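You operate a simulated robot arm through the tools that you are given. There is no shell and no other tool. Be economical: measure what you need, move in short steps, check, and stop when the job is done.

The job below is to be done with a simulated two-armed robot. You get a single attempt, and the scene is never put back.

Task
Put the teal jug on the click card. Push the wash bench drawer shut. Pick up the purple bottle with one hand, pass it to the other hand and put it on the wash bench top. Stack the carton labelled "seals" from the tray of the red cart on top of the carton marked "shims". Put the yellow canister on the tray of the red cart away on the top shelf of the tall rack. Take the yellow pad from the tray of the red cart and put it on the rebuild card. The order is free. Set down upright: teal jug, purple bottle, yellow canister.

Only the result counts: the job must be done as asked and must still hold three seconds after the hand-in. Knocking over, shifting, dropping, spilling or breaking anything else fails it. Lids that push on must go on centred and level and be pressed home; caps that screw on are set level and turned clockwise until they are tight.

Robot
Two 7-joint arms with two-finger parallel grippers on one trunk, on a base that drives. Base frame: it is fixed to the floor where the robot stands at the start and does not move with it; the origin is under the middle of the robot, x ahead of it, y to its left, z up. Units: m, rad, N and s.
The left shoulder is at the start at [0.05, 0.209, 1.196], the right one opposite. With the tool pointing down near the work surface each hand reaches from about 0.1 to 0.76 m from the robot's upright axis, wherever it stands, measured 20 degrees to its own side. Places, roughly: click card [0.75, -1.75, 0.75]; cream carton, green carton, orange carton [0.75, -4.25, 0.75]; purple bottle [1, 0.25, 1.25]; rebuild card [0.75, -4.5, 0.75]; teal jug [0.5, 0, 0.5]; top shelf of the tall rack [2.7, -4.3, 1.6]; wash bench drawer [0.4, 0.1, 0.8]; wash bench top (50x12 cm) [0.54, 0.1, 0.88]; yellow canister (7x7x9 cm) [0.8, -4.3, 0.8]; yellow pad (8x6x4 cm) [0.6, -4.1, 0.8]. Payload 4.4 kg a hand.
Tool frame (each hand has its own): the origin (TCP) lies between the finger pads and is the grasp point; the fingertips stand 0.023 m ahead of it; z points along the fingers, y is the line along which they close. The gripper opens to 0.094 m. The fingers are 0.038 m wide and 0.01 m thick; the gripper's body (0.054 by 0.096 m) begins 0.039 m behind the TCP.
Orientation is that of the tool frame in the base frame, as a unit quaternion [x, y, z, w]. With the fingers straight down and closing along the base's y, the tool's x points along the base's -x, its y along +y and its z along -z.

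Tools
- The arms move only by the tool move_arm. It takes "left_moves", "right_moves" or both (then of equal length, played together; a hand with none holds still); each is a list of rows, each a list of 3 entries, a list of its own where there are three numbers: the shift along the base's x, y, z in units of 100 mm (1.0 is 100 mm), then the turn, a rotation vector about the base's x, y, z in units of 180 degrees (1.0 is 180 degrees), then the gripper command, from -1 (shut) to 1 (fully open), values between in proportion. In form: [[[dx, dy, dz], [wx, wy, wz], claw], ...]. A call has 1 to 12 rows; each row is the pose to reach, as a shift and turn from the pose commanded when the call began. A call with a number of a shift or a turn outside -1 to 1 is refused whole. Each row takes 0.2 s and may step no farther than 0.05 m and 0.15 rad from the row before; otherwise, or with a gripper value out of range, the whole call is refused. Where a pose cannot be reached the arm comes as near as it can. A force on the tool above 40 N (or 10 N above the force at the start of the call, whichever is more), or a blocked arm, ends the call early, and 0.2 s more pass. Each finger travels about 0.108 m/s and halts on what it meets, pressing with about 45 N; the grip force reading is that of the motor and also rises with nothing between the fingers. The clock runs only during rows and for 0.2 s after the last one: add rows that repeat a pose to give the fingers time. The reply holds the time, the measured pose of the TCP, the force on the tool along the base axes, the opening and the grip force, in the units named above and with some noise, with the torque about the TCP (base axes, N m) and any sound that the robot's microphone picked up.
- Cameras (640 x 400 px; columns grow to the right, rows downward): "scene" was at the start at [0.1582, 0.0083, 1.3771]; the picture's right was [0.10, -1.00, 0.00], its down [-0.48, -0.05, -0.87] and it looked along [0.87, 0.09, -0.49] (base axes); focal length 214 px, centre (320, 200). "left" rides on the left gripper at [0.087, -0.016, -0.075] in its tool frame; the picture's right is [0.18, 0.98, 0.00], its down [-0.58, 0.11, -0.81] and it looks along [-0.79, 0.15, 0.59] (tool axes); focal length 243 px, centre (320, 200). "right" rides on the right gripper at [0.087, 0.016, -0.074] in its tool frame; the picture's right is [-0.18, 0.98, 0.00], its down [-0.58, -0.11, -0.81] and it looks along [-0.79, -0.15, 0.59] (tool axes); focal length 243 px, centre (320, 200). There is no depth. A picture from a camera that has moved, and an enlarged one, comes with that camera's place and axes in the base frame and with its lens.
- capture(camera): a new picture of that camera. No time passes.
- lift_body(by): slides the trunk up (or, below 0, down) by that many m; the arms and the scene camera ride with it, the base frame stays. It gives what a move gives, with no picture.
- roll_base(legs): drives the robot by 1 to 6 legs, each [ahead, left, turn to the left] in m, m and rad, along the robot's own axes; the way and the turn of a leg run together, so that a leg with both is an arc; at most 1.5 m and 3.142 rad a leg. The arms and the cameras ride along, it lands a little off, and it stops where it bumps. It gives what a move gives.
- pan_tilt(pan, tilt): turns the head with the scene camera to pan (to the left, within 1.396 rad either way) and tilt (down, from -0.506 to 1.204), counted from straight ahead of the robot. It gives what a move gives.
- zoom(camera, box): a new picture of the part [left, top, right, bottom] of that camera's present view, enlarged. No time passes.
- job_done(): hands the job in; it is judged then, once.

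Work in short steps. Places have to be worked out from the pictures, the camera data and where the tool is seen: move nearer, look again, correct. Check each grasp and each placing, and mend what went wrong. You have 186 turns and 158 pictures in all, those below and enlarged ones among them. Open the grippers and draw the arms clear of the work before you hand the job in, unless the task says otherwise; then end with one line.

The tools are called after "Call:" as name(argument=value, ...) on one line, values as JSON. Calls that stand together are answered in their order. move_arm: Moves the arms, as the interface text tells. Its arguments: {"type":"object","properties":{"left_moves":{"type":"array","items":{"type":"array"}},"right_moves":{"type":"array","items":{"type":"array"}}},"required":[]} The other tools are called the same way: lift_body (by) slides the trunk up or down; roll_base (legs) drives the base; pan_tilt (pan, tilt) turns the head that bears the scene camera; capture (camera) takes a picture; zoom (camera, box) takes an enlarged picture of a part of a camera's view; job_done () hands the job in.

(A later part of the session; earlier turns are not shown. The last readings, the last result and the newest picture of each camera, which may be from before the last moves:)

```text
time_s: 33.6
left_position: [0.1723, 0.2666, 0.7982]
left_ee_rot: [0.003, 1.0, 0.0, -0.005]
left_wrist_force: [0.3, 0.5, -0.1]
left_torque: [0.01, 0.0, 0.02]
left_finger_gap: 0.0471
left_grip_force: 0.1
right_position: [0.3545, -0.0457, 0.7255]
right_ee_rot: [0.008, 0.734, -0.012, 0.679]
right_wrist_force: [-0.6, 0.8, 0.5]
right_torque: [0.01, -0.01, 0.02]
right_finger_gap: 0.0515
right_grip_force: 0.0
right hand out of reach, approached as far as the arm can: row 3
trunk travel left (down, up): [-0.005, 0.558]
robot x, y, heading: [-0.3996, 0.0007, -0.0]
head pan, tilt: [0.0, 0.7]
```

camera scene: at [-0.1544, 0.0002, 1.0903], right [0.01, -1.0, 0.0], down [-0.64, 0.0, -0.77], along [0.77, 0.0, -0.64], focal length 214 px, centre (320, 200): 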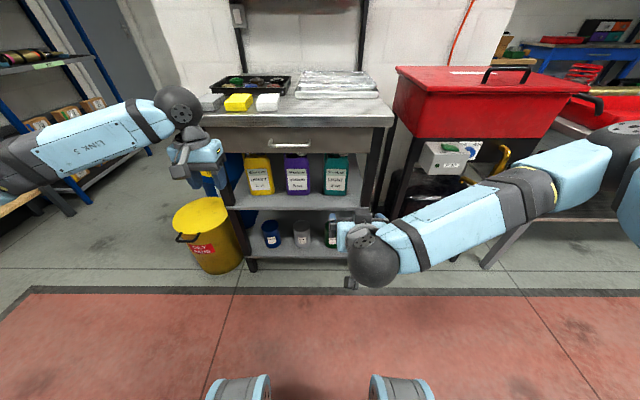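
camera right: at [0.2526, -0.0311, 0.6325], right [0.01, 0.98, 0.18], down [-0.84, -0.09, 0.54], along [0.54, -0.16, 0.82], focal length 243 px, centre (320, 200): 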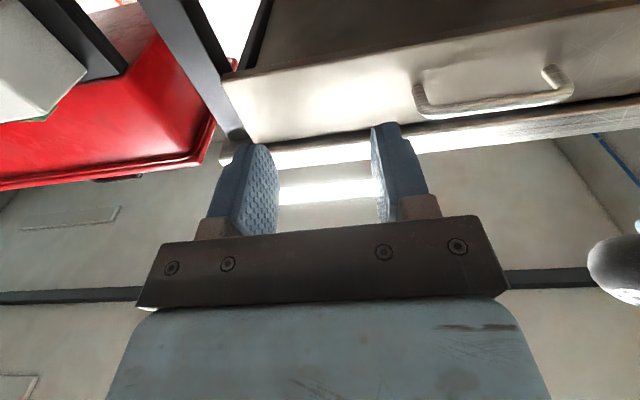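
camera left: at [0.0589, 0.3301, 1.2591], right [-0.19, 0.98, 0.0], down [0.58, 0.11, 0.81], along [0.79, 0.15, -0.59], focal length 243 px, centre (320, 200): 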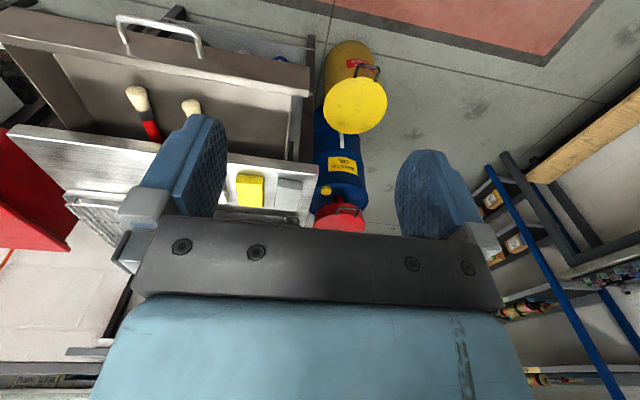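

Being near the centreline limits the right arm. I shift the base left by 0.18 and bring the hand back to y −0.084, at z 0.703, level.

Call:
roll_base(legs=[[0, 0.18, 0]])

Call:
move_arm(right_moves=[[[-0.1, -0.35, -0.05], [0, 0, 0], 0.1], [[-0.2, -0.7, -0.1], [0, 0, 0], 0.1], [[-0.3, -1.0, -0.2], [0, 0, 0], 0.1]])

Call:
move_arm(right_moves=[[[0, -0.4, 0], [0, 0, 0], 0.1], [[0, -0.8, 0], [0, -0.02, 0], 0.1], [[0, -1.0, 0], [0, -0.04, 0], 0.1], [[0, -1.0, 0], [0, -0.05, 0], 0.1]])

Call:
capture(camera="scene")

```text
time_s: 35.8
left_position: [0.1731, 0.4464, 0.7978]
left_ee_rot: [0.005, 1.0, 0.001, -0.004]
left_wrist_force: [-0.3, -0.1, -0.5]
left_torque: [-0.01, 0.0, 0.01]
left_finger_gap: 0.0469
left_grip_force: 0.1
right_position: [0.3529, 0.133, 0.7259]
right_ee_rot: [0.01, 0.734, -0.013, 0.679]
right_wrist_force: [-0.1, 0.0, 0.5]
right_torque: [0.02, 0.0, -0.01]
right_finger_gap: 0.0515
right_grip_force: 0.2
trunk travel left (down, up): [-0.005, 0.558]
robot x, y, heading: [-0.4002, 0.1806, -0.003]
head pan, tilt: [0.0, 0.7]
```

```text
time_s: 36.6
left_position: [0.1732, 0.4475, 0.7985]
left_ee_rot: [0.005, 1.0, 0.001, -0.005]
left_wrist_force: [0.0, -0.4, 0.7]
left_torque: [0.04, -0.01, 0.02]
left_finger_gap: 0.047
left_grip_force: 0.1
right_position: [0.3196, 0.0852, 0.7388]
right_ee_rot: [0.025, 0.743, -0.029, 0.668]
right_wrist_force: [-0.5, -0.3, 0.0]
right_torque: [-0.03, -0.03, 0.0]
right_finger_gap: 0.0518
right_grip_force: 0.1
right hand out of reach, approached as far as the arm can: row 1, 2, 3
trunk travel left (down, up): [-0.005, 0.558]
robot x, y, heading: [-0.4007, 0.1824, -0.0]
head pan, tilt: [0.0, 0.7]
```

```text
time_s: 37.6
left_position: [0.1728, 0.4475, 0.7987]
left_ee_rot: [0.005, 1.0, 0.0, -0.006]
left_wrist_force: [0.5, 0.5, 0.3]
left_torque: [0.01, 0.0, 0.01]
left_finger_gap: 0.047
left_grip_force: 0.0
right_position: [0.3166, 0.0693, 0.7878]
right_ee_rot: [0.047, 0.704, -0.045, 0.708]
right_wrist_force: [-0.3, 0.9, 0.2]
right_torque: [0.0, -0.01, 0.03]
right_finger_gap: 0.0517
right_grip_force: 0.1
right hand out of reach, approached as far as the arm can: row 1, 2, 3, 4
trunk travel left (down, up): [-0.005, 0.558]
robot x, y, heading: [-0.3995, 0.186, -0.006]
head pan, tilt: [0.0, 0.7]
```

```text
131 pictures are left
camera scene: at [-0.2478, 0.1811, 1.0902], right [0.0, -1.0, 0.0], down [-0.64, 0.0, -0.77], along [0.77, 0.0, -0.64], focal length 214 px, centre (320, 200)
```

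scene: 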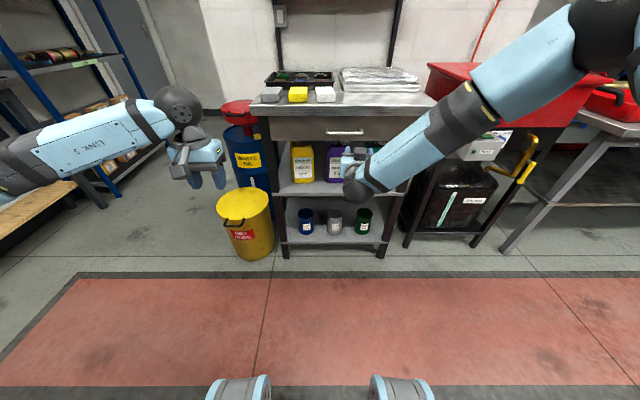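

The forearm comes from the right, so the tool points more easily leftward relative to the robot. I turn the base ~35° right and slide left, then yaw the tool back toward the bench.

Call:
roll_base(legs=[[0, 0, -0.6], [0, 0.27, 0]])

Call:
move_arm(right_moves=[[[0, 0, 0], [0, 0, 0.045], 0.1], [[0, 0, 0], [0, 0, 0.09], 0.1], [[0, 0, 0], [0, 0, 0.135], 0.1], [[0, 0, -0.2], [0, 0, 0.18], 0.1], [[0, 0, -0.4], [0, 0, 0.225], 0.1], [[0, 0, -0.6], [0, 0, 0.27], 0.1]])

Call:
capture(camera="scene")

```text
time_s: 42.2
left_position: [0.3765, 0.2904, 0.7977]
left_ee_rot: [0.307, 0.952, 0.002, -0.005]
left_wrist_force: [0.1, -0.1, -0.1]
left_torque: [0.0, 0.01, 0.0]
left_finger_gap: 0.0469
left_grip_force: 0.1
right_position: [0.2762, -0.1015, 0.7875]
right_ee_rot: [0.256, 0.658, -0.255, 0.66]
right_wrist_force: [0.0, 0.1, 0.6]
right_torque: [-0.01, -0.04, -0.03]
right_finger_gap: 0.0519
right_grip_force: 0.1
trunk travel left (down, up): [-0.005, 0.558]
robot x, y, heading: [-0.2477, 0.3992, -0.617]
head pan, tilt: [0.0, 0.7]
```

```text
time_s: 43.6
left_position: [0.376, 0.2893, 0.798]
left_ee_rot: [0.307, 0.952, 0.003, -0.005]
left_wrist_force: [-0.3, 0.6, 0.0]
left_torque: [-0.02, 0.02, 0.03]
left_finger_gap: 0.0473
left_grip_force: 0.1
right_position: [0.3287, 0.0476, 0.8634]
right_ee_rot: [0.124, 0.722, -0.116, 0.671]
right_wrist_force: [0.6, -0.3, 1.4]
right_torque: [0.03, -0.01, -0.01]
right_finger_gap: 0.0519
right_grip_force: 0.0
right hand out of reach, approached as far as the arm can: row 1, 2, 3, 4, 5, 6
trunk travel left (down, up): [-0.005, 0.558]
robot x, y, heading: [-0.242, 0.4054, -0.617]
head pan, tilt: [0.0, 0.7]
```

```text
130 pictures are left
camera scene: at [-0.1208, 0.3138, 1.0903], right [-0.58, -0.82, 0.0], down [-0.53, 0.37, -0.77], along [0.63, -0.44, -0.64], focal length 214 px, centre (320, 200)
```

scene: 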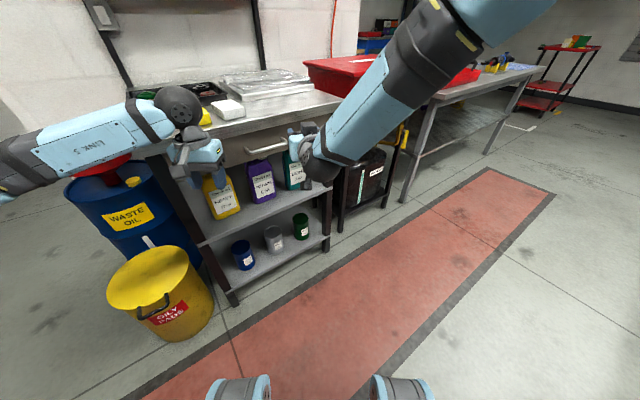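

The elbow is folded high, which limits wrist levelling; extending the arm straight ahead of the right shoulder should fix that. I reposition the base square to the bench at y≈0.12, further back.

Call:
roll_base(legs=[[-0.3, 0, 0], [0, -0.45, 0], [0, 0, 0.617], [0.2, -0.09, 0]])

Call:
move_arm(right_moves=[[[0.2, -0.2, -0.2], [0, 0.03, -0.02], 0.1], [[0.4, -0.4, -0.4], [0, 0.06, -0.04], 0.1], [[0.6, -0.6, -0.6], [0, 0.08, -0.06], 0.1], [[0.8, -0.8, -0.8], [0, 0.1, -0.08], 0.1]])

```text
time_s: 48.9
left_position: [-0.0845, 0.1693, 0.7984]
left_ee_rot: [0.299, 0.954, 0.003, -0.006]
left_wrist_force: [0.3, 0.3, -0.4]
left_torque: [-0.02, -0.03, -0.01]
left_finger_gap: 0.0471
left_grip_force: 0.1
right_position: [-0.1276, -0.0747, 0.8622]
right_ee_rot: [0.117, 0.722, -0.11, 0.673]
right_wrist_force: [-0.1, 0.3, 0.4]
right_torque: [-0.02, 0.02, -0.03]
right_finger_gap: 0.0517
right_grip_force: 0.1
trunk travel left (down, up): [-0.005, 0.558]
robot x, y, heading: [-0.71, 0.2705, -0.598]
head pan, tilt: [0.0, 0.7]
stopped in leg 2: the robot was blocked; the commanded pose is now the measured one
```

```text
time_s: 49.9
left_position: [-0.0845, 0.1693, 0.7981]
left_ee_rot: [0.299, 0.954, 0.002, -0.004]
left_wrist_force: [0.0, 0.3, 0.1]
left_torque: [0.02, -0.01, 0.02]
left_finger_gap: 0.0469
left_grip_force: 0.0
right_position: [-0.0481, -0.1558, 0.7821]
right_ee_rot: [0.188, 0.798, -0.21, 0.532]
right_wrist_force: [0.0, -0.5, 0.1]
right_torque: [0.01, 0.01, 0.02]
right_finger_gap: 0.0518
right_grip_force: 0.0
trunk travel left (down, up): [-0.005, 0.558]
robot x, y, heading: [-0.7088, 0.2762, -0.597]
head pan, tilt: [0.0, 0.7]
```

The base was blocked by something behind. I look around to see what is there before going on.

Call:
pan_tilt(pan=-1.39, tilt=0.6)

Call:
capture(camera="scene")

Call:
pan_tilt(pan=1.39, tilt=0.6)

Call:
capture(camera="scene")

```text
time_s: 51.4
left_position: [-0.0838, 0.1691, 0.7976]
left_ee_rot: [0.299, 0.954, 0.002, -0.005]
left_wrist_force: [-0.7, -0.3, -0.8]
left_torque: [0.01, -0.03, 0.01]
left_finger_gap: 0.0472
left_grip_force: 0.0
right_position: [-0.0491, -0.1557, 0.7824]
right_ee_rot: [0.187, 0.797, -0.209, 0.534]
right_wrist_force: [0.4, -0.2, 0.2]
right_torque: [-0.02, -0.02, 0.01]
right_finger_gap: 0.0518
right_grip_force: 0.2
trunk travel left (down, up): [-0.005, 0.558]
robot x, y, heading: [-0.7083, 0.2763, -0.602]
head pan, tilt: [-1.389, 0.6]
```

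```text
129 pictures are left
camera scene: at [-0.6877, 0.1534, 1.0989], right [-0.91, 0.41, 0.0], down [0.23, 0.52, -0.83], along [-0.33, -0.75, -0.56], focal length 214 px, centre (320, 200)
```

scene: 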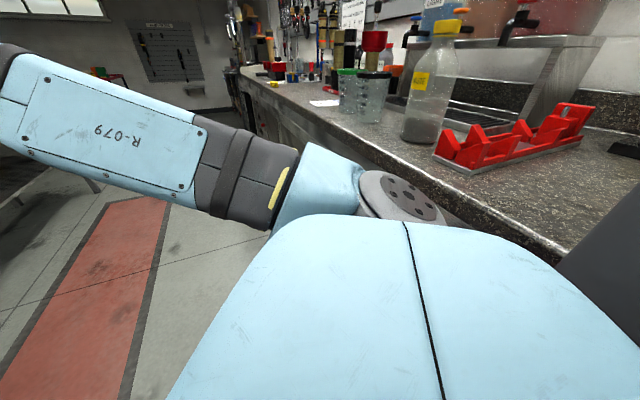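

```text
time_s: 53.9
left_position: [-0.0842, 0.1692, 0.7979]
left_ee_rot: [0.299, 0.954, 0.003, -0.005]
left_wrist_force: [-0.4, 0.5, -0.1]
left_torque: [-0.02, 0.01, 0.01]
left_finger_gap: 0.0471
left_grip_force: 0.0
right_position: [-0.0481, -0.1548, 0.7837]
right_ee_rot: [0.188, 0.797, -0.21, 0.534]
right_wrist_force: [-0.5, 1.0, -0.3]
right_torque: [-0.02, 0.0, 0.01]
right_finger_gap: 0.0517
right_grip_force: 0.0
trunk travel left (down, up): [-0.005, 0.558]
robot x, y, heading: [-0.7075, 0.2713, -0.598]
head pan, tilt: [1.389, 0.6]
```

```text
128 pictures are left
camera scene: at [-0.5896, 0.297, 1.0989], right [0.71, -0.7, 0.0], down [-0.4, -0.4, -0.83], along [0.58, 0.59, -0.56], focal length 214 px, centre (320, 200)
```

scene: 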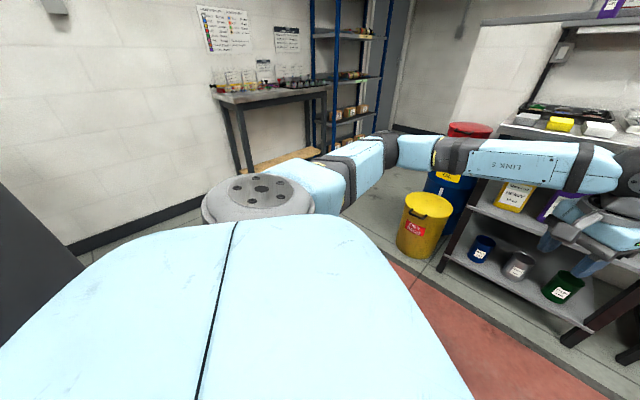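

There's a counter with glassware behind (edge x ≈ −1); I must stay forward of x ≈ −0.6. I go forward, then square up.

Call:
roll_base(legs=[[0.15, 0, 0], [0, 0, 0.6], [0.1, -0.07, 0]])

Call:
pan_tilt(pan=0, tilt=0.6)

Call:
capture(camera="scene")

```text
time_s: 57.7
left_position: [0.0931, 0.3675, 0.7988]
left_ee_rot: [0.016, 1.0, 0.001, -0.005]
left_wrist_force: [0.4, 0.3, -0.7]
left_torque: [0.0, 0.01, -0.01]
left_finger_gap: 0.0471
left_grip_force: 0.0
right_position: [0.3002, 0.1157, 0.7827]
right_ee_rot: [-0.046, 0.818, -0.05, 0.571]
right_wrist_force: [0.2, -0.4, 0.9]
right_torque: [-0.04, 0.0, -0.01]
right_finger_gap: 0.0518
right_grip_force: 0.1
trunk travel left (down, up): [-0.005, 0.558]
robot x, y, heading: [-0.4873, 0.1143, -0.023]
head pan, tilt: [1.389, 0.6]
```

```text
time_s: 59.2
left_position: [0.0929, 0.3691, 0.7982]
left_ee_rot: [0.017, 1.0, 0.001, -0.006]
left_wrist_force: [0.2, 0.1, -0.8]
left_torque: [-0.02, 0.0, -0.01]
left_finger_gap: 0.0471
left_grip_force: 0.0
right_position: [0.2992, 0.1164, 0.7834]
right_ee_rot: [-0.046, 0.818, -0.05, 0.571]
right_wrist_force: [1.0, 0.0, 1.7]
right_torque: [0.0, -0.01, 0.07]
right_finger_gap: 0.0517
right_grip_force: 0.1
trunk travel left (down, up): [-0.005, 0.558]
robot x, y, heading: [-0.4846, 0.1131, -0.025]
head pan, tilt: [0.0, 0.6]
```

```text
127 pictures are left
camera scene: at [-0.3303, 0.1118, 1.0989], right [-0.02, -1.0, 0.0], down [-0.56, 0.01, -0.83], along [0.82, -0.02, -0.56], focal length 214 px, centre (320, 200)
```

scene: 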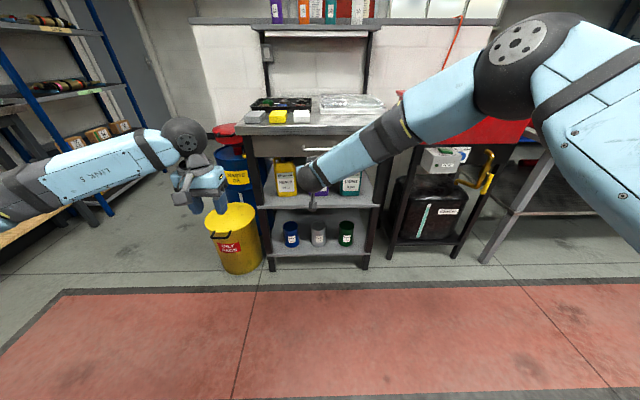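

Hand pitch is −20° with a small roll error. I move it to y≈−0.08, lower and correct the roll.

Call:
move_arm(right_moves=[[[-0.1, -0.3, -0.15], [0.015, 0, 0], 0.1], [[-0.2, -0.6, -0.3], [0.03, 0, 0], 0.1], [[-0.3, -1.0, -0.4], [0.043, 0, 0], 0.1]])

Call:
move_arm(right_moves=[[[0, -0.3, -0.15], [0, 0, 0], 0.1], [[0, -0.6, -0.3], [0, 0, 0], 0.1], [[0, -1.0, -0.4], [0, 0, 0], 0.1]])

Call:
move_arm(right_moves=[[[0.3, 0, 0], [0, -0.02, 0], 0.1], [[0.6, 0, 0], [0, -0.04, 0], 0.1], [[0.9, 0, 0], [0, -0.06, 0], 0.1]])

```text
time_s: 60.0
left_position: [0.0921, 0.3676, 0.7991]
left_ee_rot: [0.016, 1.0, 0.001, -0.006]
left_wrist_force: [-0.2, 0.2, 1.1]
left_torque: [0.02, -0.01, -0.03]
left_finger_gap: 0.047
left_grip_force: 0.1
right_position: [0.2684, 0.0127, 0.7421]
right_ee_rot: [-0.007, 0.82, 0.006, 0.572]
right_wrist_force: [-0.8, -0.4, 0.7]
right_torque: [0.03, 0.01, -0.02]
right_finger_gap: 0.0515
right_grip_force: 0.1
trunk travel left (down, up): [-0.005, 0.558]
robot x, y, heading: [-0.4865, 0.1175, -0.026]
head pan, tilt: [0.0, 0.6]
```

```text
time_s: 60.8
left_position: [0.0924, 0.3689, 0.7989]
left_ee_rot: [0.016, 1.0, 0.0, -0.005]
left_wrist_force: [-1.2, 0.7, 0.6]
left_torque: [-0.01, 0.0, -0.01]
left_finger_gap: 0.0472
left_grip_force: 0.0
right_position: [0.2654, -0.0373, 0.7165]
right_ee_rot: [-0.007, 0.82, 0.005, 0.572]
right_wrist_force: [0.4, 0.1, 0.4]
right_torque: [-0.03, 0.05, -0.02]
right_finger_gap: 0.0519
right_grip_force: 0.0
right hand out of reach, approached as far as the arm can: row 2, 3
trunk travel left (down, up): [-0.005, 0.558]
robot x, y, heading: [-0.4853, 0.1139, -0.021]
head pan, tilt: [0.0, 0.6]
```

```text
time_s: 61.6
left_position: [0.0928, 0.3679, 0.7979]
left_ee_rot: [0.017, 1.0, 0.001, -0.005]
left_wrist_force: [0.1, 0.1, -0.4]
left_torque: [-0.02, 0.03, 0.01]
left_finger_gap: 0.0469
left_grip_force: 0.1
right_position: [0.2663, -0.0381, 0.7169]
right_ee_rot: [-0.007, 0.821, 0.005, 0.571]
right_wrist_force: [-0.8, 0.8, 0.1]
right_torque: [0.0, 0.03, 0.03]
right_finger_gap: 0.0515
right_grip_force: 0.0
right hand out of reach, approached as far as the arm can: row 1, 2, 3
trunk travel left (down, up): [-0.005, 0.558]
robot x, y, heading: [-0.4856, 0.116, -0.019]
head pan, tilt: [0.0, 0.6]
```

Key finding: at local offset ≈(0.655, −0.05) a nearly level tool at z 0.72 was reachable. I return the arm to that local pose and will use the base for the approach.

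Call:
move_arm(right_moves=[[[-0.3, 0.3, 0], [0, 0, 0], 0.1], [[-0.6, 0.6, 0], [0, 0, 0], 0.1], [[-1.0, 1.0, -0.05], [0, -0.02, 0], 0.1], [[-1.0, 1.0, -0.1], [0, -0.04, 0], 0.1], [[-1.0, 1.0, -0.1], [0, -0.065, 0], 0.1]])

Call:
capture(camera="scene")

```text
refused: row 3 steps farther than a row can; nothing moved
```

```text
126 pictures are left
camera scene: at [-0.3303, 0.1117, 1.0989], right [-0.02, -1.0, 0.0], down [-0.56, 0.01, -0.83], along [0.82, -0.02, -0.56], focal length 214 px, centre (320, 200)
```

scene: 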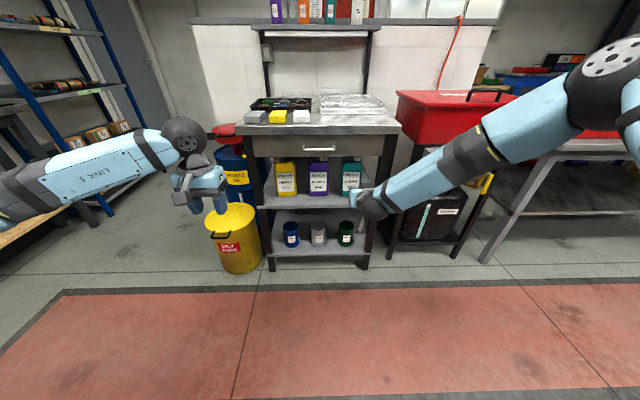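

Row step too large; I redo it with smaller steps, also yawing the tool ~15° left toward the forearm direction (the cap is round).

Call:
move_arm(right_moves=[[[-0.2, 0.2, 0], [0, 0, 0.03], 0.1], [[-0.5, 0.5, 0], [0, 0, 0.06], 0.1], [[-0.8, 0.8, -0.05], [0, -0.02, 0.085], 0.1], [[-1.0, 1.0, -0.1], [0, -0.045, 0.085], 0.1], [[-1.0, 1.0, -0.1], [0, -0.085, 0.085], 0.1]])

Call:
capture(camera="scene")

```text
time_s: 62.8
left_position: [0.0903, 0.3743, 0.7972]
left_ee_rot: [0.014, 1.0, -0.002, -0.005]
left_wrist_force: [0.8, 1.0, -0.4]
left_torque: [-0.09, 0.0, 0.02]
left_finger_gap: 0.047
left_grip_force: 0.1
right_position: [0.139, 0.1501, 0.7569]
right_ee_rot: [-0.102, 0.74, 0.056, 0.662]
right_wrist_force: [0.1, 0.5, 0.8]
right_torque: [0.0, -0.01, -0.05]
right_finger_gap: 0.0517
right_grip_force: 0.1
right hand out of reach, approached as far as the arm can: row 1, 2, 3, 4, 5
trunk travel left (down, up): [-0.005, 0.558]
robot x, y, heading: [-0.4878, 0.1198, -0.022]
head pan, tilt: [0.0, 0.6]
```

```text
125 pictures are left
camera scene: at [-0.3313, 0.1167, 1.099], right [-0.02, -1.0, 0.01], down [-0.56, 0.01, -0.83], along [0.83, -0.02, -0.56], focal length 214 px, centre (320, 200)
```

scene: 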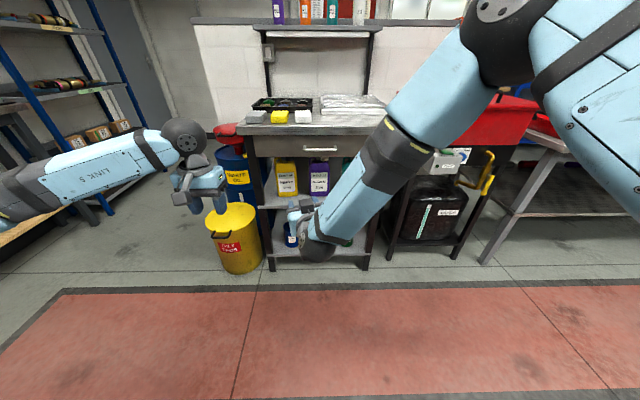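

I steer back toward the previously reachable level pose (local 0.655, −0.05, z 0.72).

Call:
move_arm(right_moves=[[[0.1, -0.2, -0.1], [0, 0, -0.025], 0.1], [[0.2, -0.4, -0.2], [0, 0, -0.05], 0.1], [[0.3, -0.6, -0.3], [0.01, 0, -0.07], 0.1], [[0.3, -0.8, -0.37], [0.01, 0, -0.07], 0.1]])

Call:
move_arm(right_moves=[[[0, 0, 0], [0, 0, 0], 0.1]])

```text
time_s: 63.8
left_position: [0.0939, 0.3687, 0.7991]
left_ee_rot: [0.017, 1.0, 0.0, -0.005]
left_wrist_force: [0.2, 1.1, -0.1]
left_torque: [0.0, -0.02, 0.01]
left_finger_gap: 0.047
left_grip_force: 0.1
right_position: [0.1688, 0.0613, 0.7176]
right_ee_rot: [-0.007, 0.746, -0.003, 0.666]
right_wrist_force: [-0.1, -0.9, -0.9]
right_torque: [-0.03, -0.01, 0.02]
right_finger_gap: 0.0518
right_grip_force: 0.1
trunk travel left (down, up): [-0.005, 0.558]
robot x, y, heading: [-0.4863, 0.1158, -0.023]
head pan, tilt: [0.0, 0.6]
```

```text
time_s: 64.2
left_position: [0.0925, 0.369, 0.7984]
left_ee_rot: [0.017, 1.0, 0.001, -0.005]
left_wrist_force: [-0.7, -0.2, 0.2]
left_torque: [0.0, 0.04, 0.02]
left_finger_gap: 0.0467
left_grip_force: 0.0
right_position: [0.169, 0.0614, 0.7179]
right_ee_rot: [-0.007, 0.747, -0.004, 0.664]
right_wrist_force: [-0.9, -0.4, -0.3]
right_torque: [-0.01, 0.03, -0.02]
right_finger_gap: 0.0516
right_grip_force: 0.0
trunk travel left (down, up): [-0.005, 0.558]
robot x, y, heading: [-0.4927, 0.1132, -0.024]
head pan, tilt: [0.0, 0.6]
```

This pose is reachable (local 0.655, −0.055, pitch −7°). Plan: swing the tool 40° left about the wrist, then turn the base 40° right so the forearm leans away from the bench.

Call:
move_arm(right_moves=[[[-0.02, 0.22, 0], [0, 0, 0.045], 0.1], [[-0.08, 0.44, 0], [0, 0, 0.09], 0.1], [[-0.18, 0.65, 0], [0, 0, 0.135], 0.1], [[-0.28, 0.85, 0], [0, 0, 0.18], 0.1], [[-0.37, 1.0, 0], [0, 0, 0.22], 0.1]])

Call:
capture(camera="scene")

```text
time_s: 65.4
left_position: [0.0928, 0.3675, 0.7978]
left_ee_rot: [0.017, 1.0, 0.001, -0.006]
left_wrist_force: [-0.5, -0.4, -0.1]
left_torque: [0.02, 0.02, 0.0]
left_finger_gap: 0.0473
left_grip_force: 0.1
right_position: [0.1078, 0.2193, 0.7714]
right_ee_rot: [-0.155, 0.741, 0.124, 0.642]
right_wrist_force: [0.1, 0.5, 0.2]
right_torque: [0.02, 0.01, -0.01]
right_finger_gap: 0.0516
right_grip_force: 0.0
right hand out of reach, approached as far as the arm can: row 1, 2, 3, 4, 5
trunk travel left (down, up): [-0.005, 0.558]
robot x, y, heading: [-0.4847, 0.116, -0.024]
head pan, tilt: [0.0, 0.6]
```

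```text
124 pictures are left
camera scene: at [-0.3298, 0.1112, 1.0988], right [-0.02, -1.0, 0.0], down [-0.57, 0.01, -0.82], along [0.82, -0.02, -0.57], focal length 214 px, centre (320, 200)
```

scene: 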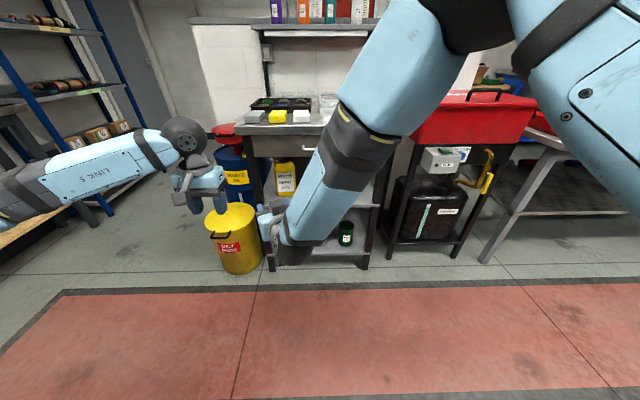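

Yaw-left and pitch-up hit some wrist roll limit. I test whether rolling the tool about its own axis frees it.

Call:
move_arm(right_moves=[[[0, 0, 0], [0.041, 0.017, -0.006], 0.1], [[0, 0, 0], [0.082, 0.034, -0.012], 0.1], [[0, 0, 0], [0.123, 0.051, -0.018], 0.1]])

Call:
move_arm(right_moves=[[[0, 0, 0], [-0.041, -0.017, 0.006], 0.1], [[0, 0, 0], [-0.082, -0.034, 0.012], 0.1], [[0, 0, 0], [-0.123, -0.051, 0.018], 0.1], [[0, 0, 0], [-0.164, -0.068, 0.024], 0.1], [[0, 0, 0], [-0.205, -0.085, 0.03], 0.1], [[0, 0, 0], [-0.246, -0.102, 0.036], 0.1]])

```text
time_s: 66.2
left_position: [0.0923, 0.3684, 0.7987]
left_ee_rot: [0.017, 1.0, 0.001, -0.005]
left_wrist_force: [0.2, -0.6, -0.4]
left_torque: [-0.01, 0.01, -0.01]
left_finger_gap: 0.0466
left_grip_force: 0.1
right_position: [0.1044, 0.2172, 0.7733]
right_ee_rot: [0.005, 0.756, 0.256, 0.603]
right_wrist_force: [1.1, 0.7, 1.1]
right_torque: [-0.02, 0.0, -0.03]
right_finger_gap: 0.0518
right_grip_force: 0.1
trunk travel left (down, up): [-0.005, 0.558]
robot x, y, heading: [-0.4868, 0.1148, -0.026]
head pan, tilt: [0.0, 0.6]
```

```text
time_s: 67.6
left_position: [0.0928, 0.3681, 0.7976]
left_ee_rot: [0.017, 1.0, 0.001, -0.005]
left_wrist_force: [-0.1, -0.1, 0.8]
left_torque: [-0.02, -0.01, -0.01]
left_finger_gap: 0.047
left_grip_force: 0.0
right_position: [0.105, 0.2144, 0.7732]
right_ee_rot: [-0.308, 0.691, -0.018, 0.653]
right_wrist_force: [0.0, -0.3, -0.3]
right_torque: [0.0, 0.0, 0.0]
right_finger_gap: 0.0517
right_grip_force: 0.0
trunk travel left (down, up): [-0.005, 0.558]
robot x, y, heading: [-0.4851, 0.1183, -0.026]
head pan, tilt: [0.0, 0.6]
```

Roll is free; the constraint is in the shoulder/elbow posture. I reset the right arm to tool-down and will approach again along an extended path.

Call:
move_arm(right_moves=[[[0, -0.09, 0.09], [0.001, 0.042, -0.02], 0.1], [[0, -0.18, 0.18], [0.002, 0.084, -0.04], 0.1], [[0, -0.27, 0.27], [0.003, 0.126, -0.06], 0.1], [[0, -0.36, 0.36], [0.004, 0.168, -0.08], 0.1], [[0, -0.45, 0.45], [0.005, 0.21, -0.1], 0.1], [[0, -0.54, 0.54], [0.006, 0.252, -0.12], 0.1], [[0, -0.63, 0.63], [0.007, 0.294, -0.14], 0.1], [[0, -0.72, 0.72], [0.008, 0.336, -0.16], 0.1], [[0, -0.81, 0.81], [0.009, 0.378, -0.18], 0.1], [[0, -0.9, 0.9], [0.01, 0.42, -0.2], 0.1], [[0, -1, 1], [0.013, 0.465, -0.219], 0.1]])

Call:
move_arm(right_moves=[[[-0.3, -0.3, 0.3], [0, 0, 0], 0.1], [[-0.6, -0.6, 0.6], [0, 0, 0], 0.1], [[-0.8, -0.85, 0.85], [0, 0, 0], 0.1], [[-1.0, -1.0, 1.0], [0, 0, 0], 0.1]])

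Call:
move_arm(right_moves=[[[0, -0.3, 0.3], [0, 0, 0], 0.1], [[0, -0.5, 0.6], [0, 0, 0], 0.1], [[0, -0.7, 0.9], [0, 0, 0], 0.1]])

Call:
capture(camera="scene")

```text
refused: row 11 steps farther than a row can; nothing moved
```

```text
refused: row 1 steps farther than a row can; nothing moved
```

```text
time_s: 68.4
left_position: [0.0923, 0.3679, 0.7988]
left_ee_rot: [0.017, 1.0, 0.0, -0.005]
left_wrist_force: [-0.2, -0.3, 0.2]
left_torque: [-0.01, 0.0, -0.05]
left_finger_gap: 0.0469
left_grip_force: 0.1
right_position: [0.0965, 0.1629, 0.8579]
right_ee_rot: [-0.306, 0.695, -0.026, 0.65]
right_wrist_force: [0.5, -0.1, -0.1]
right_torque: [0.01, 0.0, 0.01]
right_finger_gap: 0.0518
right_grip_force: 0.0
right hand out of reach, approached as far as the arm can: row 1, 2, 3
trunk travel left (down, up): [-0.005, 0.558]
robot x, y, heading: [-0.4863, 0.1175, -0.025]
head pan, tilt: [0.0, 0.6]
```

```text
123 pictures are left
camera scene: at [-0.3298, 0.11, 1.1], right [-0.04, -1.0, 0.0], down [-0.55, 0.02, -0.83], along [0.83, -0.04, -0.55], focal length 214 px, centre (320, 200)
```

scene: 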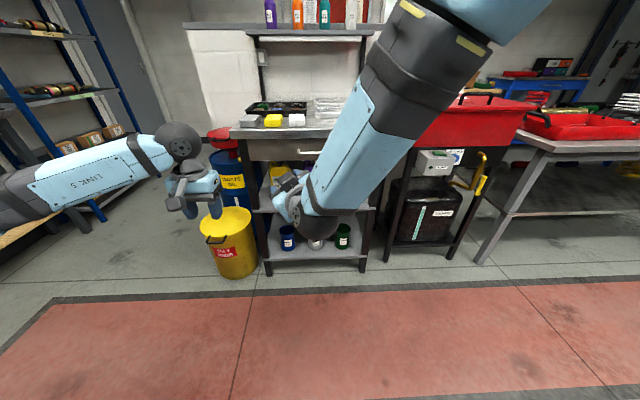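

I redo the tool-down rotation in twelve even rows with a small retreat.

Call:
move_arm(right_moves=[[[0, -0.08, 0.08], [0.001, 0.039, -0.018], 0.1], [[0, -0.16, 0.16], [0.002, 0.078, -0.036], 0.1], [[0, -0.24, 0.24], [0.003, 0.117, -0.054], 0.1], [[0, -0.32, 0.32], [0.004, 0.156, -0.072], 0.1], [[0, -0.4, 0.4], [0.005, 0.195, -0.09], 0.1], [[0, -0.48, 0.48], [0.006, 0.234, -0.108], 0.1], [[0, -0.56, 0.56], [0.007, 0.273, -0.126], 0.1], [[0, -0.64, 0.64], [0.008, 0.312, -0.144], 0.1], [[0, -0.72, 0.72], [0.009, 0.351, -0.162], 0.1], [[0, -0.8, 0.8], [0.01, 0.39, -0.18], 0.1], [[0, -0.9, 0.9], [0.011, 0.428, -0.198], 0.1], [[0, -1, 1], [0.013, 0.465, -0.216], 0.1]])

Call:
move_arm(right_moves=[[[-0.2, -0.25, 0.25], [0, 0, 0], 0.1], [[-0.4, -0.5, 0.5], [0, 0, 0], 0.1], [[-0.6, -0.75, 0.75], [0, 0, 0], 0.1], [[-0.8, -1.0, 1.0], [0, 0, 0], 0.1]])

Call:
capture(camera="scene")

```text
time_s: 71.0
left_position: [0.0929, 0.3681, 0.7987]
left_ee_rot: [0.017, 1.0, 0.0, -0.005]
left_wrist_force: [-0.2, -0.2, 0.2]
left_torque: [0.01, 0.0, -0.01]
left_finger_gap: 0.0469
left_grip_force: 0.1
right_position: [0.0942, 0.0633, 0.9564]
right_ee_rot: [-0.003, 1.0, 0.006, 0.001]
right_wrist_force: [-0.6, -0.3, 0.6]
right_torque: [-0.03, -0.02, 0.04]
right_finger_gap: 0.0517
right_grip_force: 0.0
trunk travel left (down, up): [-0.005, 0.558]
robot x, y, heading: [-0.4848, 0.1151, -0.025]
head pan, tilt: [0.0, 0.6]
```

```text
time_s: 72.0
left_position: [0.0923, 0.3682, 0.7989]
left_ee_rot: [0.016, 1.0, 0.001, -0.005]
left_wrist_force: [0.7, -0.1, 0.3]
left_torque: [0.02, 0.01, 0.0]
left_finger_gap: 0.0467
left_grip_force: 0.1
right_position: [0.0137, -0.0343, 1.0572]
right_ee_rot: [-0.003, 1.0, 0.006, 0.002]
right_wrist_force: [-0.3, 0.1, 0.4]
right_torque: [-0.01, 0.0, -0.02]
right_finger_gap: 0.0519
right_grip_force: 0.0
trunk travel left (down, up): [-0.005, 0.558]
robot x, y, heading: [-0.4873, 0.1164, -0.021]
head pan, tilt: [0.0, 0.6]
```

```text
122 pictures are left
camera scene: at [-0.3304, 0.1114, 1.0989], right [-0.02, -1.0, 0.0], down [-0.56, 0.01, -0.83], along [0.82, -0.02, -0.56], focal length 214 px, centre (320, 200)
```

scene: 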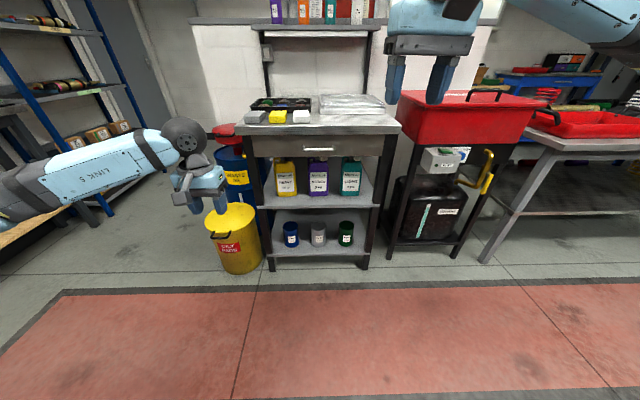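

Tool-down restored. Now I extend forward/right first, then pitch up to level while extended.

Call:
move_arm(right_moves=[[[0.3, -0.3, 0], [0, 0, 0], 0.1], [[0.6, -0.6, 0], [0, 0, 0], 0.1], [[1.0, -0.8, 0], [0, 0, 0], 0.1]])

Call:
move_arm(right_moves=[[[0.4, 0, -0.2], [0, 0, 0], 0.1], [[0.8, 0, -0.4], [0, 0, 0], 0.1], [[1.0, 0, -0.6], [0, 0, 0], 0.1]])

Call:
move_arm(right_moves=[[[0.1, 0, -0.08], [0, -0.042, 0], 0.1], [[0.2, 0, -0.16], [0, -0.084, 0], 0.1], [[0.3, 0, -0.24], [0, -0.126, 0], 0.1], [[0.4, 0, -0.32], [0, -0.168, 0], 0.1], [[0.5, 0, -0.4], [0, -0.21, 0], 0.1], [[0.6, 0, -0.48], [0, -0.252, 0], 0.1], [[0.7, 0, -0.56], [0, -0.294, 0], 0.1], [[0.8, 0, -0.64], [0, -0.336, 0], 0.1], [[0.9, 0, -0.72], [0, -0.378, 0], 0.1], [[0.9, 0, -0.8], [0, -0.42, 0], 0.1], [[0.9, 0, -0.8], [0, -0.46, 0], 0.1]])

Call:
capture(camera="scene")

```text
time_s: 72.8
left_position: [0.0921, 0.3686, 0.7982]
left_ee_rot: [0.017, 1.0, 0.001, -0.005]
left_wrist_force: [0.0, -0.2, 0.1]
left_torque: [-0.03, -0.03, 0.01]
left_finger_gap: 0.0472
left_grip_force: 0.1
right_position: [0.1159, -0.1169, 1.0546]
right_ee_rot: [-0.003, 1.0, 0.006, 0.0]
right_wrist_force: [-0.6, 0.1, 0.9]
right_torque: [0.0, 0.03, 0.0]
right_finger_gap: 0.0519
right_grip_force: 0.0
trunk travel left (down, up): [-0.005, 0.558]
robot x, y, heading: [-0.4861, 0.1183, -0.023]
head pan, tilt: [0.0, 0.6]
```

```text
time_s: 73.6
left_position: [0.0918, 0.3681, 0.7993]
left_ee_rot: [0.016, 1.0, 0.001, -0.005]
left_wrist_force: [-0.4, -0.1, -0.2]
left_torque: [-0.04, -0.01, 0.03]
left_finger_gap: 0.0469
left_grip_force: 0.1
right_position: [0.2159, -0.1163, 0.9933]
right_ee_rot: [-0.003, 1.0, 0.006, 0.002]
right_wrist_force: [0.8, 0.8, 0.2]
right_torque: [-0.02, -0.01, 0.0]
right_finger_gap: 0.0517
right_grip_force: 0.0
trunk travel left (down, up): [-0.005, 0.558]
robot x, y, heading: [-0.4859, 0.118, -0.025]
head pan, tilt: [0.0, 0.6]
```

```text
time_s: 76.0
left_position: [0.0919, 0.3679, 0.7977]
left_ee_rot: [0.016, 1.0, 0.001, -0.005]
left_wrist_force: [0.2, -0.9, 0.3]
left_torque: [0.03, 0.03, 0.01]
left_finger_gap: 0.0472
left_grip_force: 0.2
right_position: [0.3066, -0.117, 0.9154]
right_ee_rot: [-0.007, 0.77, 0.003, 0.638]
right_wrist_force: [0.1, 0.1, 0.4]
right_torque: [0.0, -0.01, 0.03]
right_finger_gap: 0.0517
right_grip_force: 0.1
right hand out of reach, approached as far as the arm can: row 11
trunk travel left (down, up): [-0.005, 0.558]
robot x, y, heading: [-0.4866, 0.1159, -0.025]
head pan, tilt: [0.0, 0.6]
```

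```text
121 pictures are left
camera scene: at [-0.3299, 0.1113, 1.0987], right [-0.02, -1.0, 0.0], down [-0.57, 0.01, -0.82], along [0.82, -0.02, -0.57], focal length 214 px, centre (320, 200)
```

scene: 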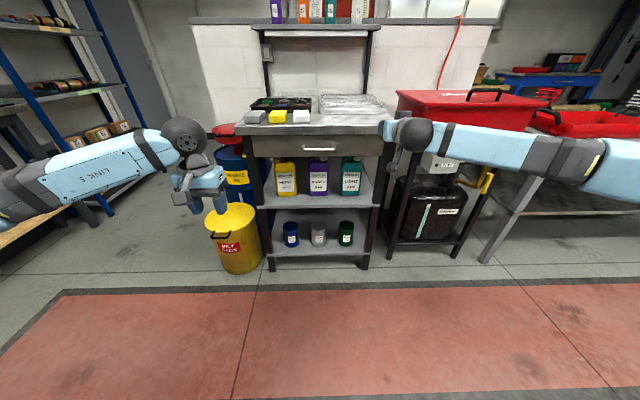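

Now the elbow is out to the side with a horizontal forearm – a much better posture, limited only by the wrist bend. I yaw the tool ~40° left about the wrist to relax it.

Call:
move_arm(right_moves=[[[-0.02, 0.18, 0], [0, 0, 0.04], 0.1], [[-0.06, 0.36, 0], [0, 0, 0.08], 0.1], [[-0.14, 0.54, 0], [0, 0, 0.12], 0.1], [[-0.24, 0.75, 0], [0, 0, 0.16], 0.1], [[-0.37, 1.0, 0], [0, 0, 0.2], 0.1]])

Call:
move_arm(right_moves=[[[0, 0, -0.25], [0.015, -0.02, 0], 0.1], [[0, 0, -0.5], [0.02, -0.03, 0], 0.1], [[0, 0, -0.75], [0.025, -0.04, 0], 0.1], [[0, 0, -1.0], [0.03, -0.045, 0], 0.1]])

Call:
capture(camera="scene")

```text
time_s: 77.2
left_position: [0.093, 0.3683, 0.7984]
left_ee_rot: [0.017, 1.0, 0.001, -0.005]
left_wrist_force: [0.4, -0.4, 0.0]
left_torque: [-0.02, -0.01, 0.06]
left_finger_gap: 0.0473
left_grip_force: 0.2
right_position: [0.2669, -0.0144, 0.9146]
right_ee_rot: [-0.245, 0.728, 0.202, 0.607]
right_wrist_force: [0.0, -0.4, 0.1]
right_torque: [-0.01, -0.01, 0.01]
right_finger_gap: 0.0516
right_grip_force: 0.0
trunk travel left (down, up): [-0.005, 0.558]
robot x, y, heading: [-0.4859, 0.1169, -0.024]
head pan, tilt: [0.0, 0.6]
```

```text
time_s: 78.2
left_position: [0.0933, 0.3681, 0.7979]
left_ee_rot: [0.016, 1.0, 0.0, -0.006]
left_wrist_force: [-0.6, -0.6, -0.3]
left_torque: [-0.03, -0.02, 0.03]
left_finger_gap: 0.0471
left_grip_force: 0.0
right_position: [0.2679, -0.0171, 0.8163]
right_ee_rot: [-0.229, 0.675, 0.215, 0.667]
right_wrist_force: [0.3, -0.5, -0.7]
right_torque: [0.0, 0.01, -0.02]
right_finger_gap: 0.0515
right_grip_force: 0.1
trunk travel left (down, up): [-0.005, 0.558]
robot x, y, heading: [-0.4827, 0.1173, -0.022]
head pan, tilt: [0.0, 0.6]
```

```text
120 pictures are left
camera scene: at [-0.3301, 0.1116, 1.0989], right [-0.02, -1.0, 0.0], down [-0.56, 0.01, -0.82], along [0.82, -0.02, -0.57], focal length 214 px, centre (320, 200)
```

scene: 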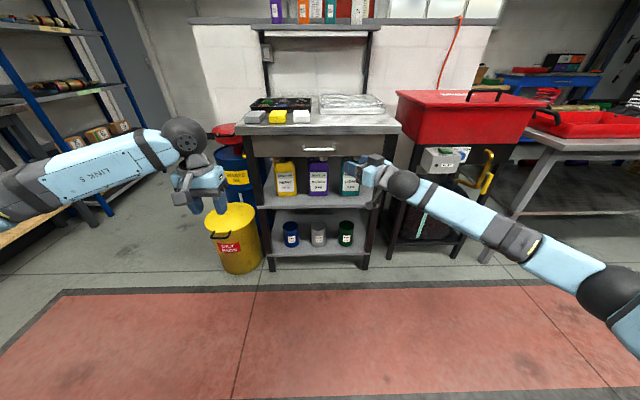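

Excellent: elbow is now low, tool level (pitch −1°), yaw 37°. I lower the right hand toward z≈0.71 and tuck the left hand up and back.

Call:
move_arm(left_moves=[[[-0.3, 0, 0.3], [0, 0, 0], 0], [[-0.6, 0, 0.6], [0, 0, 0], 0], [[-0.8, 0, 0.8], [0, 0, 0], 0], [[-1, 0, 1], [0, 0, 0], 0]], right_moves=[[[0, 0, -0.25], [0, 0, 0], 0.1], [[0, 0, -0.5], [0, 0, 0], 0.1], [[0, 0, -0.75], [0, 0, 0], 0.1], [[0, 0, -1.0], [0, 0, 0], 0.1]])

Call:
move_arm(left_moves=[[[-0.3, 0, 0.3], [0, 0, 0], 0], [[-0.6, 0, 0.6], [0, 0, 0], 0], [[-0.8, 0, 0.8], [0, 0, 0], 0], [[-1, 0, 1], [0, 0, 0], 0]])

Call:
move_arm(left_moves=[[[0, 0, 0.3], [0, 0, 0], 0], [[0, 0, 0.6], [0, 0, 0], 0], [[0, 0, 1], [0, 0, 0], 0]])

Call:
roll_base(legs=[[0, 0.25, 0], [0, 0, -0.53]])

Call:
capture(camera="scene")

```text
time_s: 79.2
left_position: [-0.0084, 0.3676, 0.8963]
left_ee_rot: [0.017, 1.0, 0.001, -0.005]
left_wrist_force: [0.3, -0.5, 1.0]
left_torque: [0.02, -0.01, 0.0]
left_finger_gap: 0.0471
left_grip_force: 0.0
right_position: [0.2691, -0.015, 0.7173]
right_ee_rot: [-0.229, 0.675, 0.217, 0.668]
right_wrist_force: [-0.5, -0.3, 0.0]
right_torque: [0.02, 0.0, 0.02]
right_finger_gap: 0.0515
right_grip_force: 0.1
trunk travel left (down, up): [-0.005, 0.558]
robot x, y, heading: [-0.4838, 0.1166, -0.024]
head pan, tilt: [0.0, 0.6]
```

```text
time_s: 80.2
left_position: [-0.1077, 0.3704, 0.9985]
left_ee_rot: [0.016, 1.0, 0.002, -0.005]
left_wrist_force: [-0.6, -0.1, -0.5]
left_torque: [-0.02, 0.0, 0.0]
left_finger_gap: 0.0469
left_grip_force: 0.0
right_position: [0.2679, -0.0139, 0.716]
right_ee_rot: [-0.228, 0.675, 0.217, 0.668]
right_wrist_force: [0.3, -0.1, -0.6]
right_torque: [0.03, 0.0, -0.01]
right_finger_gap: 0.0516
right_grip_force: 0.0
trunk travel left (down, up): [-0.005, 0.558]
robot x, y, heading: [-0.4897, 0.1158, -0.022]
head pan, tilt: [0.0, 0.6]
```

```text
time_s: 81.0
left_position: [-0.1066, 0.3673, 1.099]
left_ee_rot: [0.017, 1.0, 0.001, -0.005]
left_wrist_force: [0.0, -0.6, 0.3]
left_torque: [-0.02, 0.02, -0.02]
left_finger_gap: 0.047
left_grip_force: 0.1
right_position: [0.2681, -0.0158, 0.7164]
right_ee_rot: [-0.228, 0.675, 0.216, 0.668]
right_wrist_force: [-0.6, 0.4, -0.7]
right_torque: [0.01, -0.01, -0.01]
right_finger_gap: 0.0517
right_grip_force: 0.0
trunk travel left (down, up): [-0.005, 0.558]
robot x, y, heading: [-0.4889, 0.1151, -0.023]
head pan, tilt: [0.0, 0.6]
```

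```text
time_s: 85.3
left_position: [-0.0255, 0.3905, 1.0979]
left_ee_rot: [0.274, 0.962, 0.002, -0.005]
left_wrist_force: [0.6, 0.1, 0.6]
left_torque: [0.02, 0.01, 0.0]
left_finger_gap: 0.0469
left_grip_force: 0.0
right_position: [0.1089, -0.1299, 0.7172]
right_ee_rot: [-0.047, 0.711, 0.037, 0.701]
right_wrist_force: [0.5, 0.0, -0.8]
right_torque: [0.03, 0.03, 0.0]
right_finger_gap: 0.0514
right_grip_force: 0.1
trunk travel left (down, up): [-0.005, 0.558]
robot x, y, heading: [-0.4791, 0.3611, -0.549]
head pan, tilt: [0.0, 0.6]
```

```text
119 pictures are left
camera scene: at [-0.3466, 0.2792, 1.0988], right [-0.52, -0.85, 0.0], down [-0.48, 0.29, -0.83], along [0.7, -0.43, -0.56], focal length 214 px, centre (320, 200)
```

scene: 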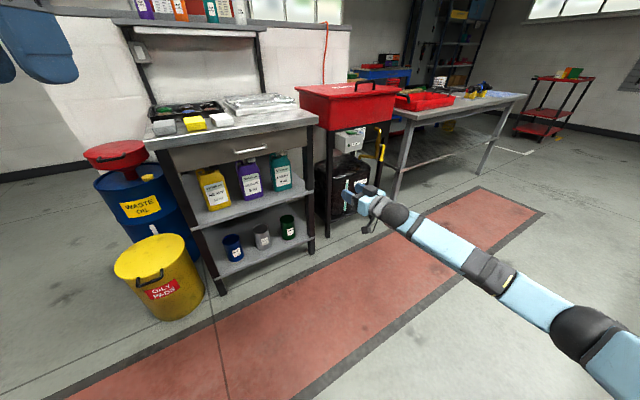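

Great clearance now: tool level, yaw 7°. I drive so the hand sits ≈[0.43, −0.09, 0.717] just in front of the cap and look.

Call:
roll_base(legs=[[0.2547, 0.197, 0]])

Call:
capture(camera="right")

Call:
zoom(camera="scene", box=[220, 80, 400, 220])

```text
time_s: 87.6
left_position: [0.2894, 0.4246, 1.0982]
left_ee_rot: [0.276, 0.961, 0.002, -0.005]
left_wrist_force: [1.0, -0.6, 0.0]
left_torque: [-0.03, -0.01, -0.01]
left_finger_gap: 0.0473
left_grip_force: 0.0
right_position: [0.4224, -0.0944, 0.7163]
right_ee_rot: [-0.045, 0.712, 0.035, 0.7]
right_wrist_force: [-0.2, 0.6, 0.0]
right_torque: [0.0, -0.02, -0.03]
right_finger_gap: 0.0518
right_grip_force: 0.1
trunk travel left (down, up): [-0.005, 0.558]
robot x, y, heading: [-0.166, 0.398, -0.546]
head pan, tilt: [0.0, 0.6]
```

```text
118 pictures are left
camera right: at [0.3452, -0.0882, 0.6302], right [-0.11, 0.98, 0.17], down [-0.78, -0.19, 0.6], along [0.62, -0.07, 0.79], focal length 243 px, centre (320, 200)
```

right: 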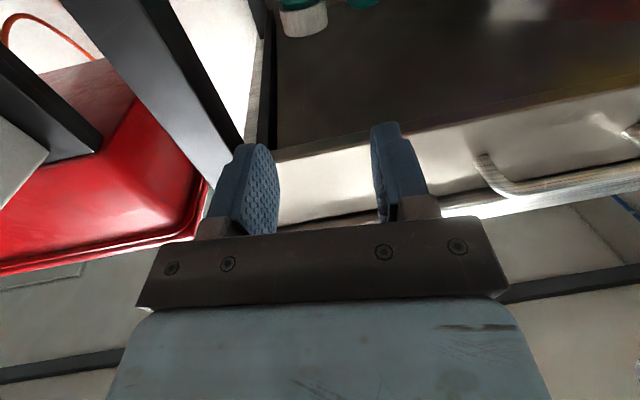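

```text
2.86 times, centred on (310, 150) of scene
camera zoom: at [-0.0318, 0.3147, 1.0988], right [-0.52, -0.85, 0.0], down [-0.48, 0.29, -0.82], along [0.7, -0.43, -0.57], focal length 613 px, centre (349, 343)
```

zoom: 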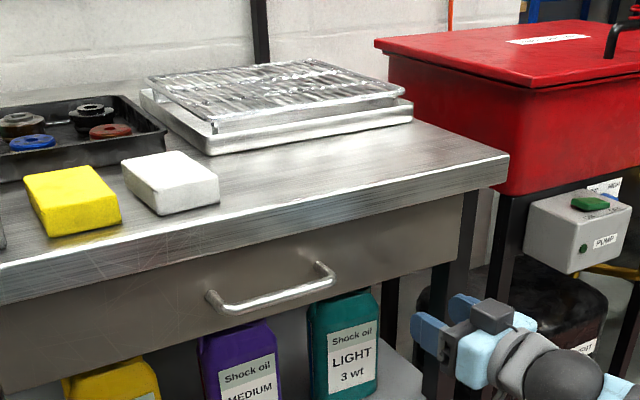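

Cap ray gives centre ≈[0.60, −0.087, 0.70]. I lower 14 mm, correct y, and go forward 8 cm to look again.

Call:
move_arm(right_moves=[[[0.2, 0.07, -0.14], [0, 0, 0], 0.1], [[0.5, 0.07, -0.14], [0, 0, 0], 0.1], [[0.8, 0.07, -0.14], [0, 0, 0], 0.1]])

Call:
capture(camera="right")

Call:
zoom(camera="scene", box=[270, 130, 400, 220])

```text
time_s: 88.4
left_position: [0.2892, 0.4246, 1.0988]
left_ee_rot: [0.275, 0.962, 0.003, -0.004]
left_wrist_force: [0.8, -0.3, -0.4]
left_torque: [-0.04, 0.01, 0.01]
left_finger_gap: 0.0466
left_grip_force: 0.0
right_position: [0.5046, -0.0904, 0.7032]
right_ee_rot: [-0.046, 0.711, 0.036, 0.7]
right_wrist_force: [-0.2, 0.2, 0.2]
right_torque: [0.02, -0.01, -0.01]
right_finger_gap: 0.0516
right_grip_force: 0.1
trunk travel left (down, up): [-0.005, 0.558]
robot x, y, heading: [-0.1661, 0.3944, -0.551]
head pan, tilt: [0.0, 0.6]
```

```text
116 pictures are left
camera right: at [0.4267, -0.0826, 0.6166], right [-0.11, 0.98, 0.17], down [-0.78, -0.19, 0.6], along [0.62, -0.07, 0.79], focal length 243 px, centre (320, 200)
```

right: 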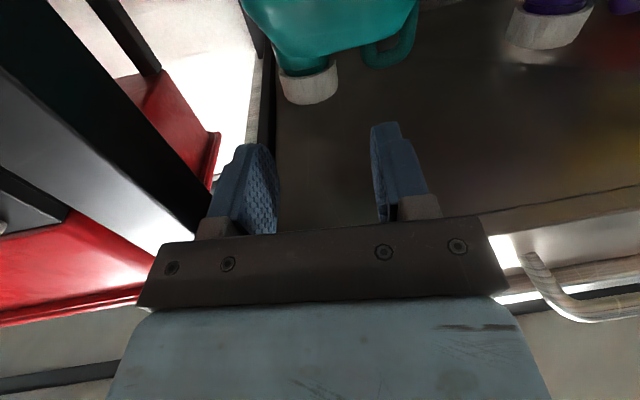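

```text
4.44 times, centred on (335, 175) of scene
camera zoom: at [-0.0318, 0.3149, 1.0988], right [-0.52, -0.85, 0.0], down [-0.48, 0.29, -0.83], along [0.7, -0.43, -0.56], focal length 953 px, centre (253, 311)
```

zoom: 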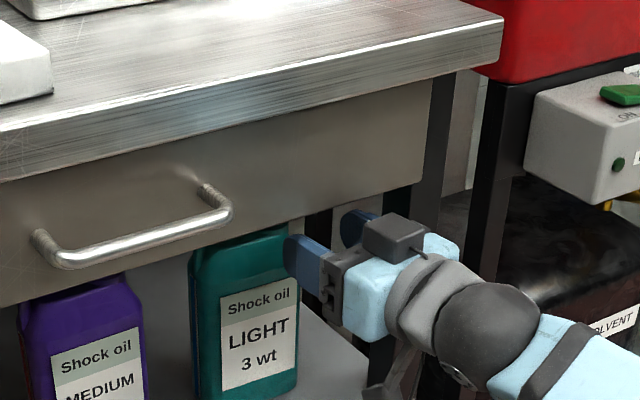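

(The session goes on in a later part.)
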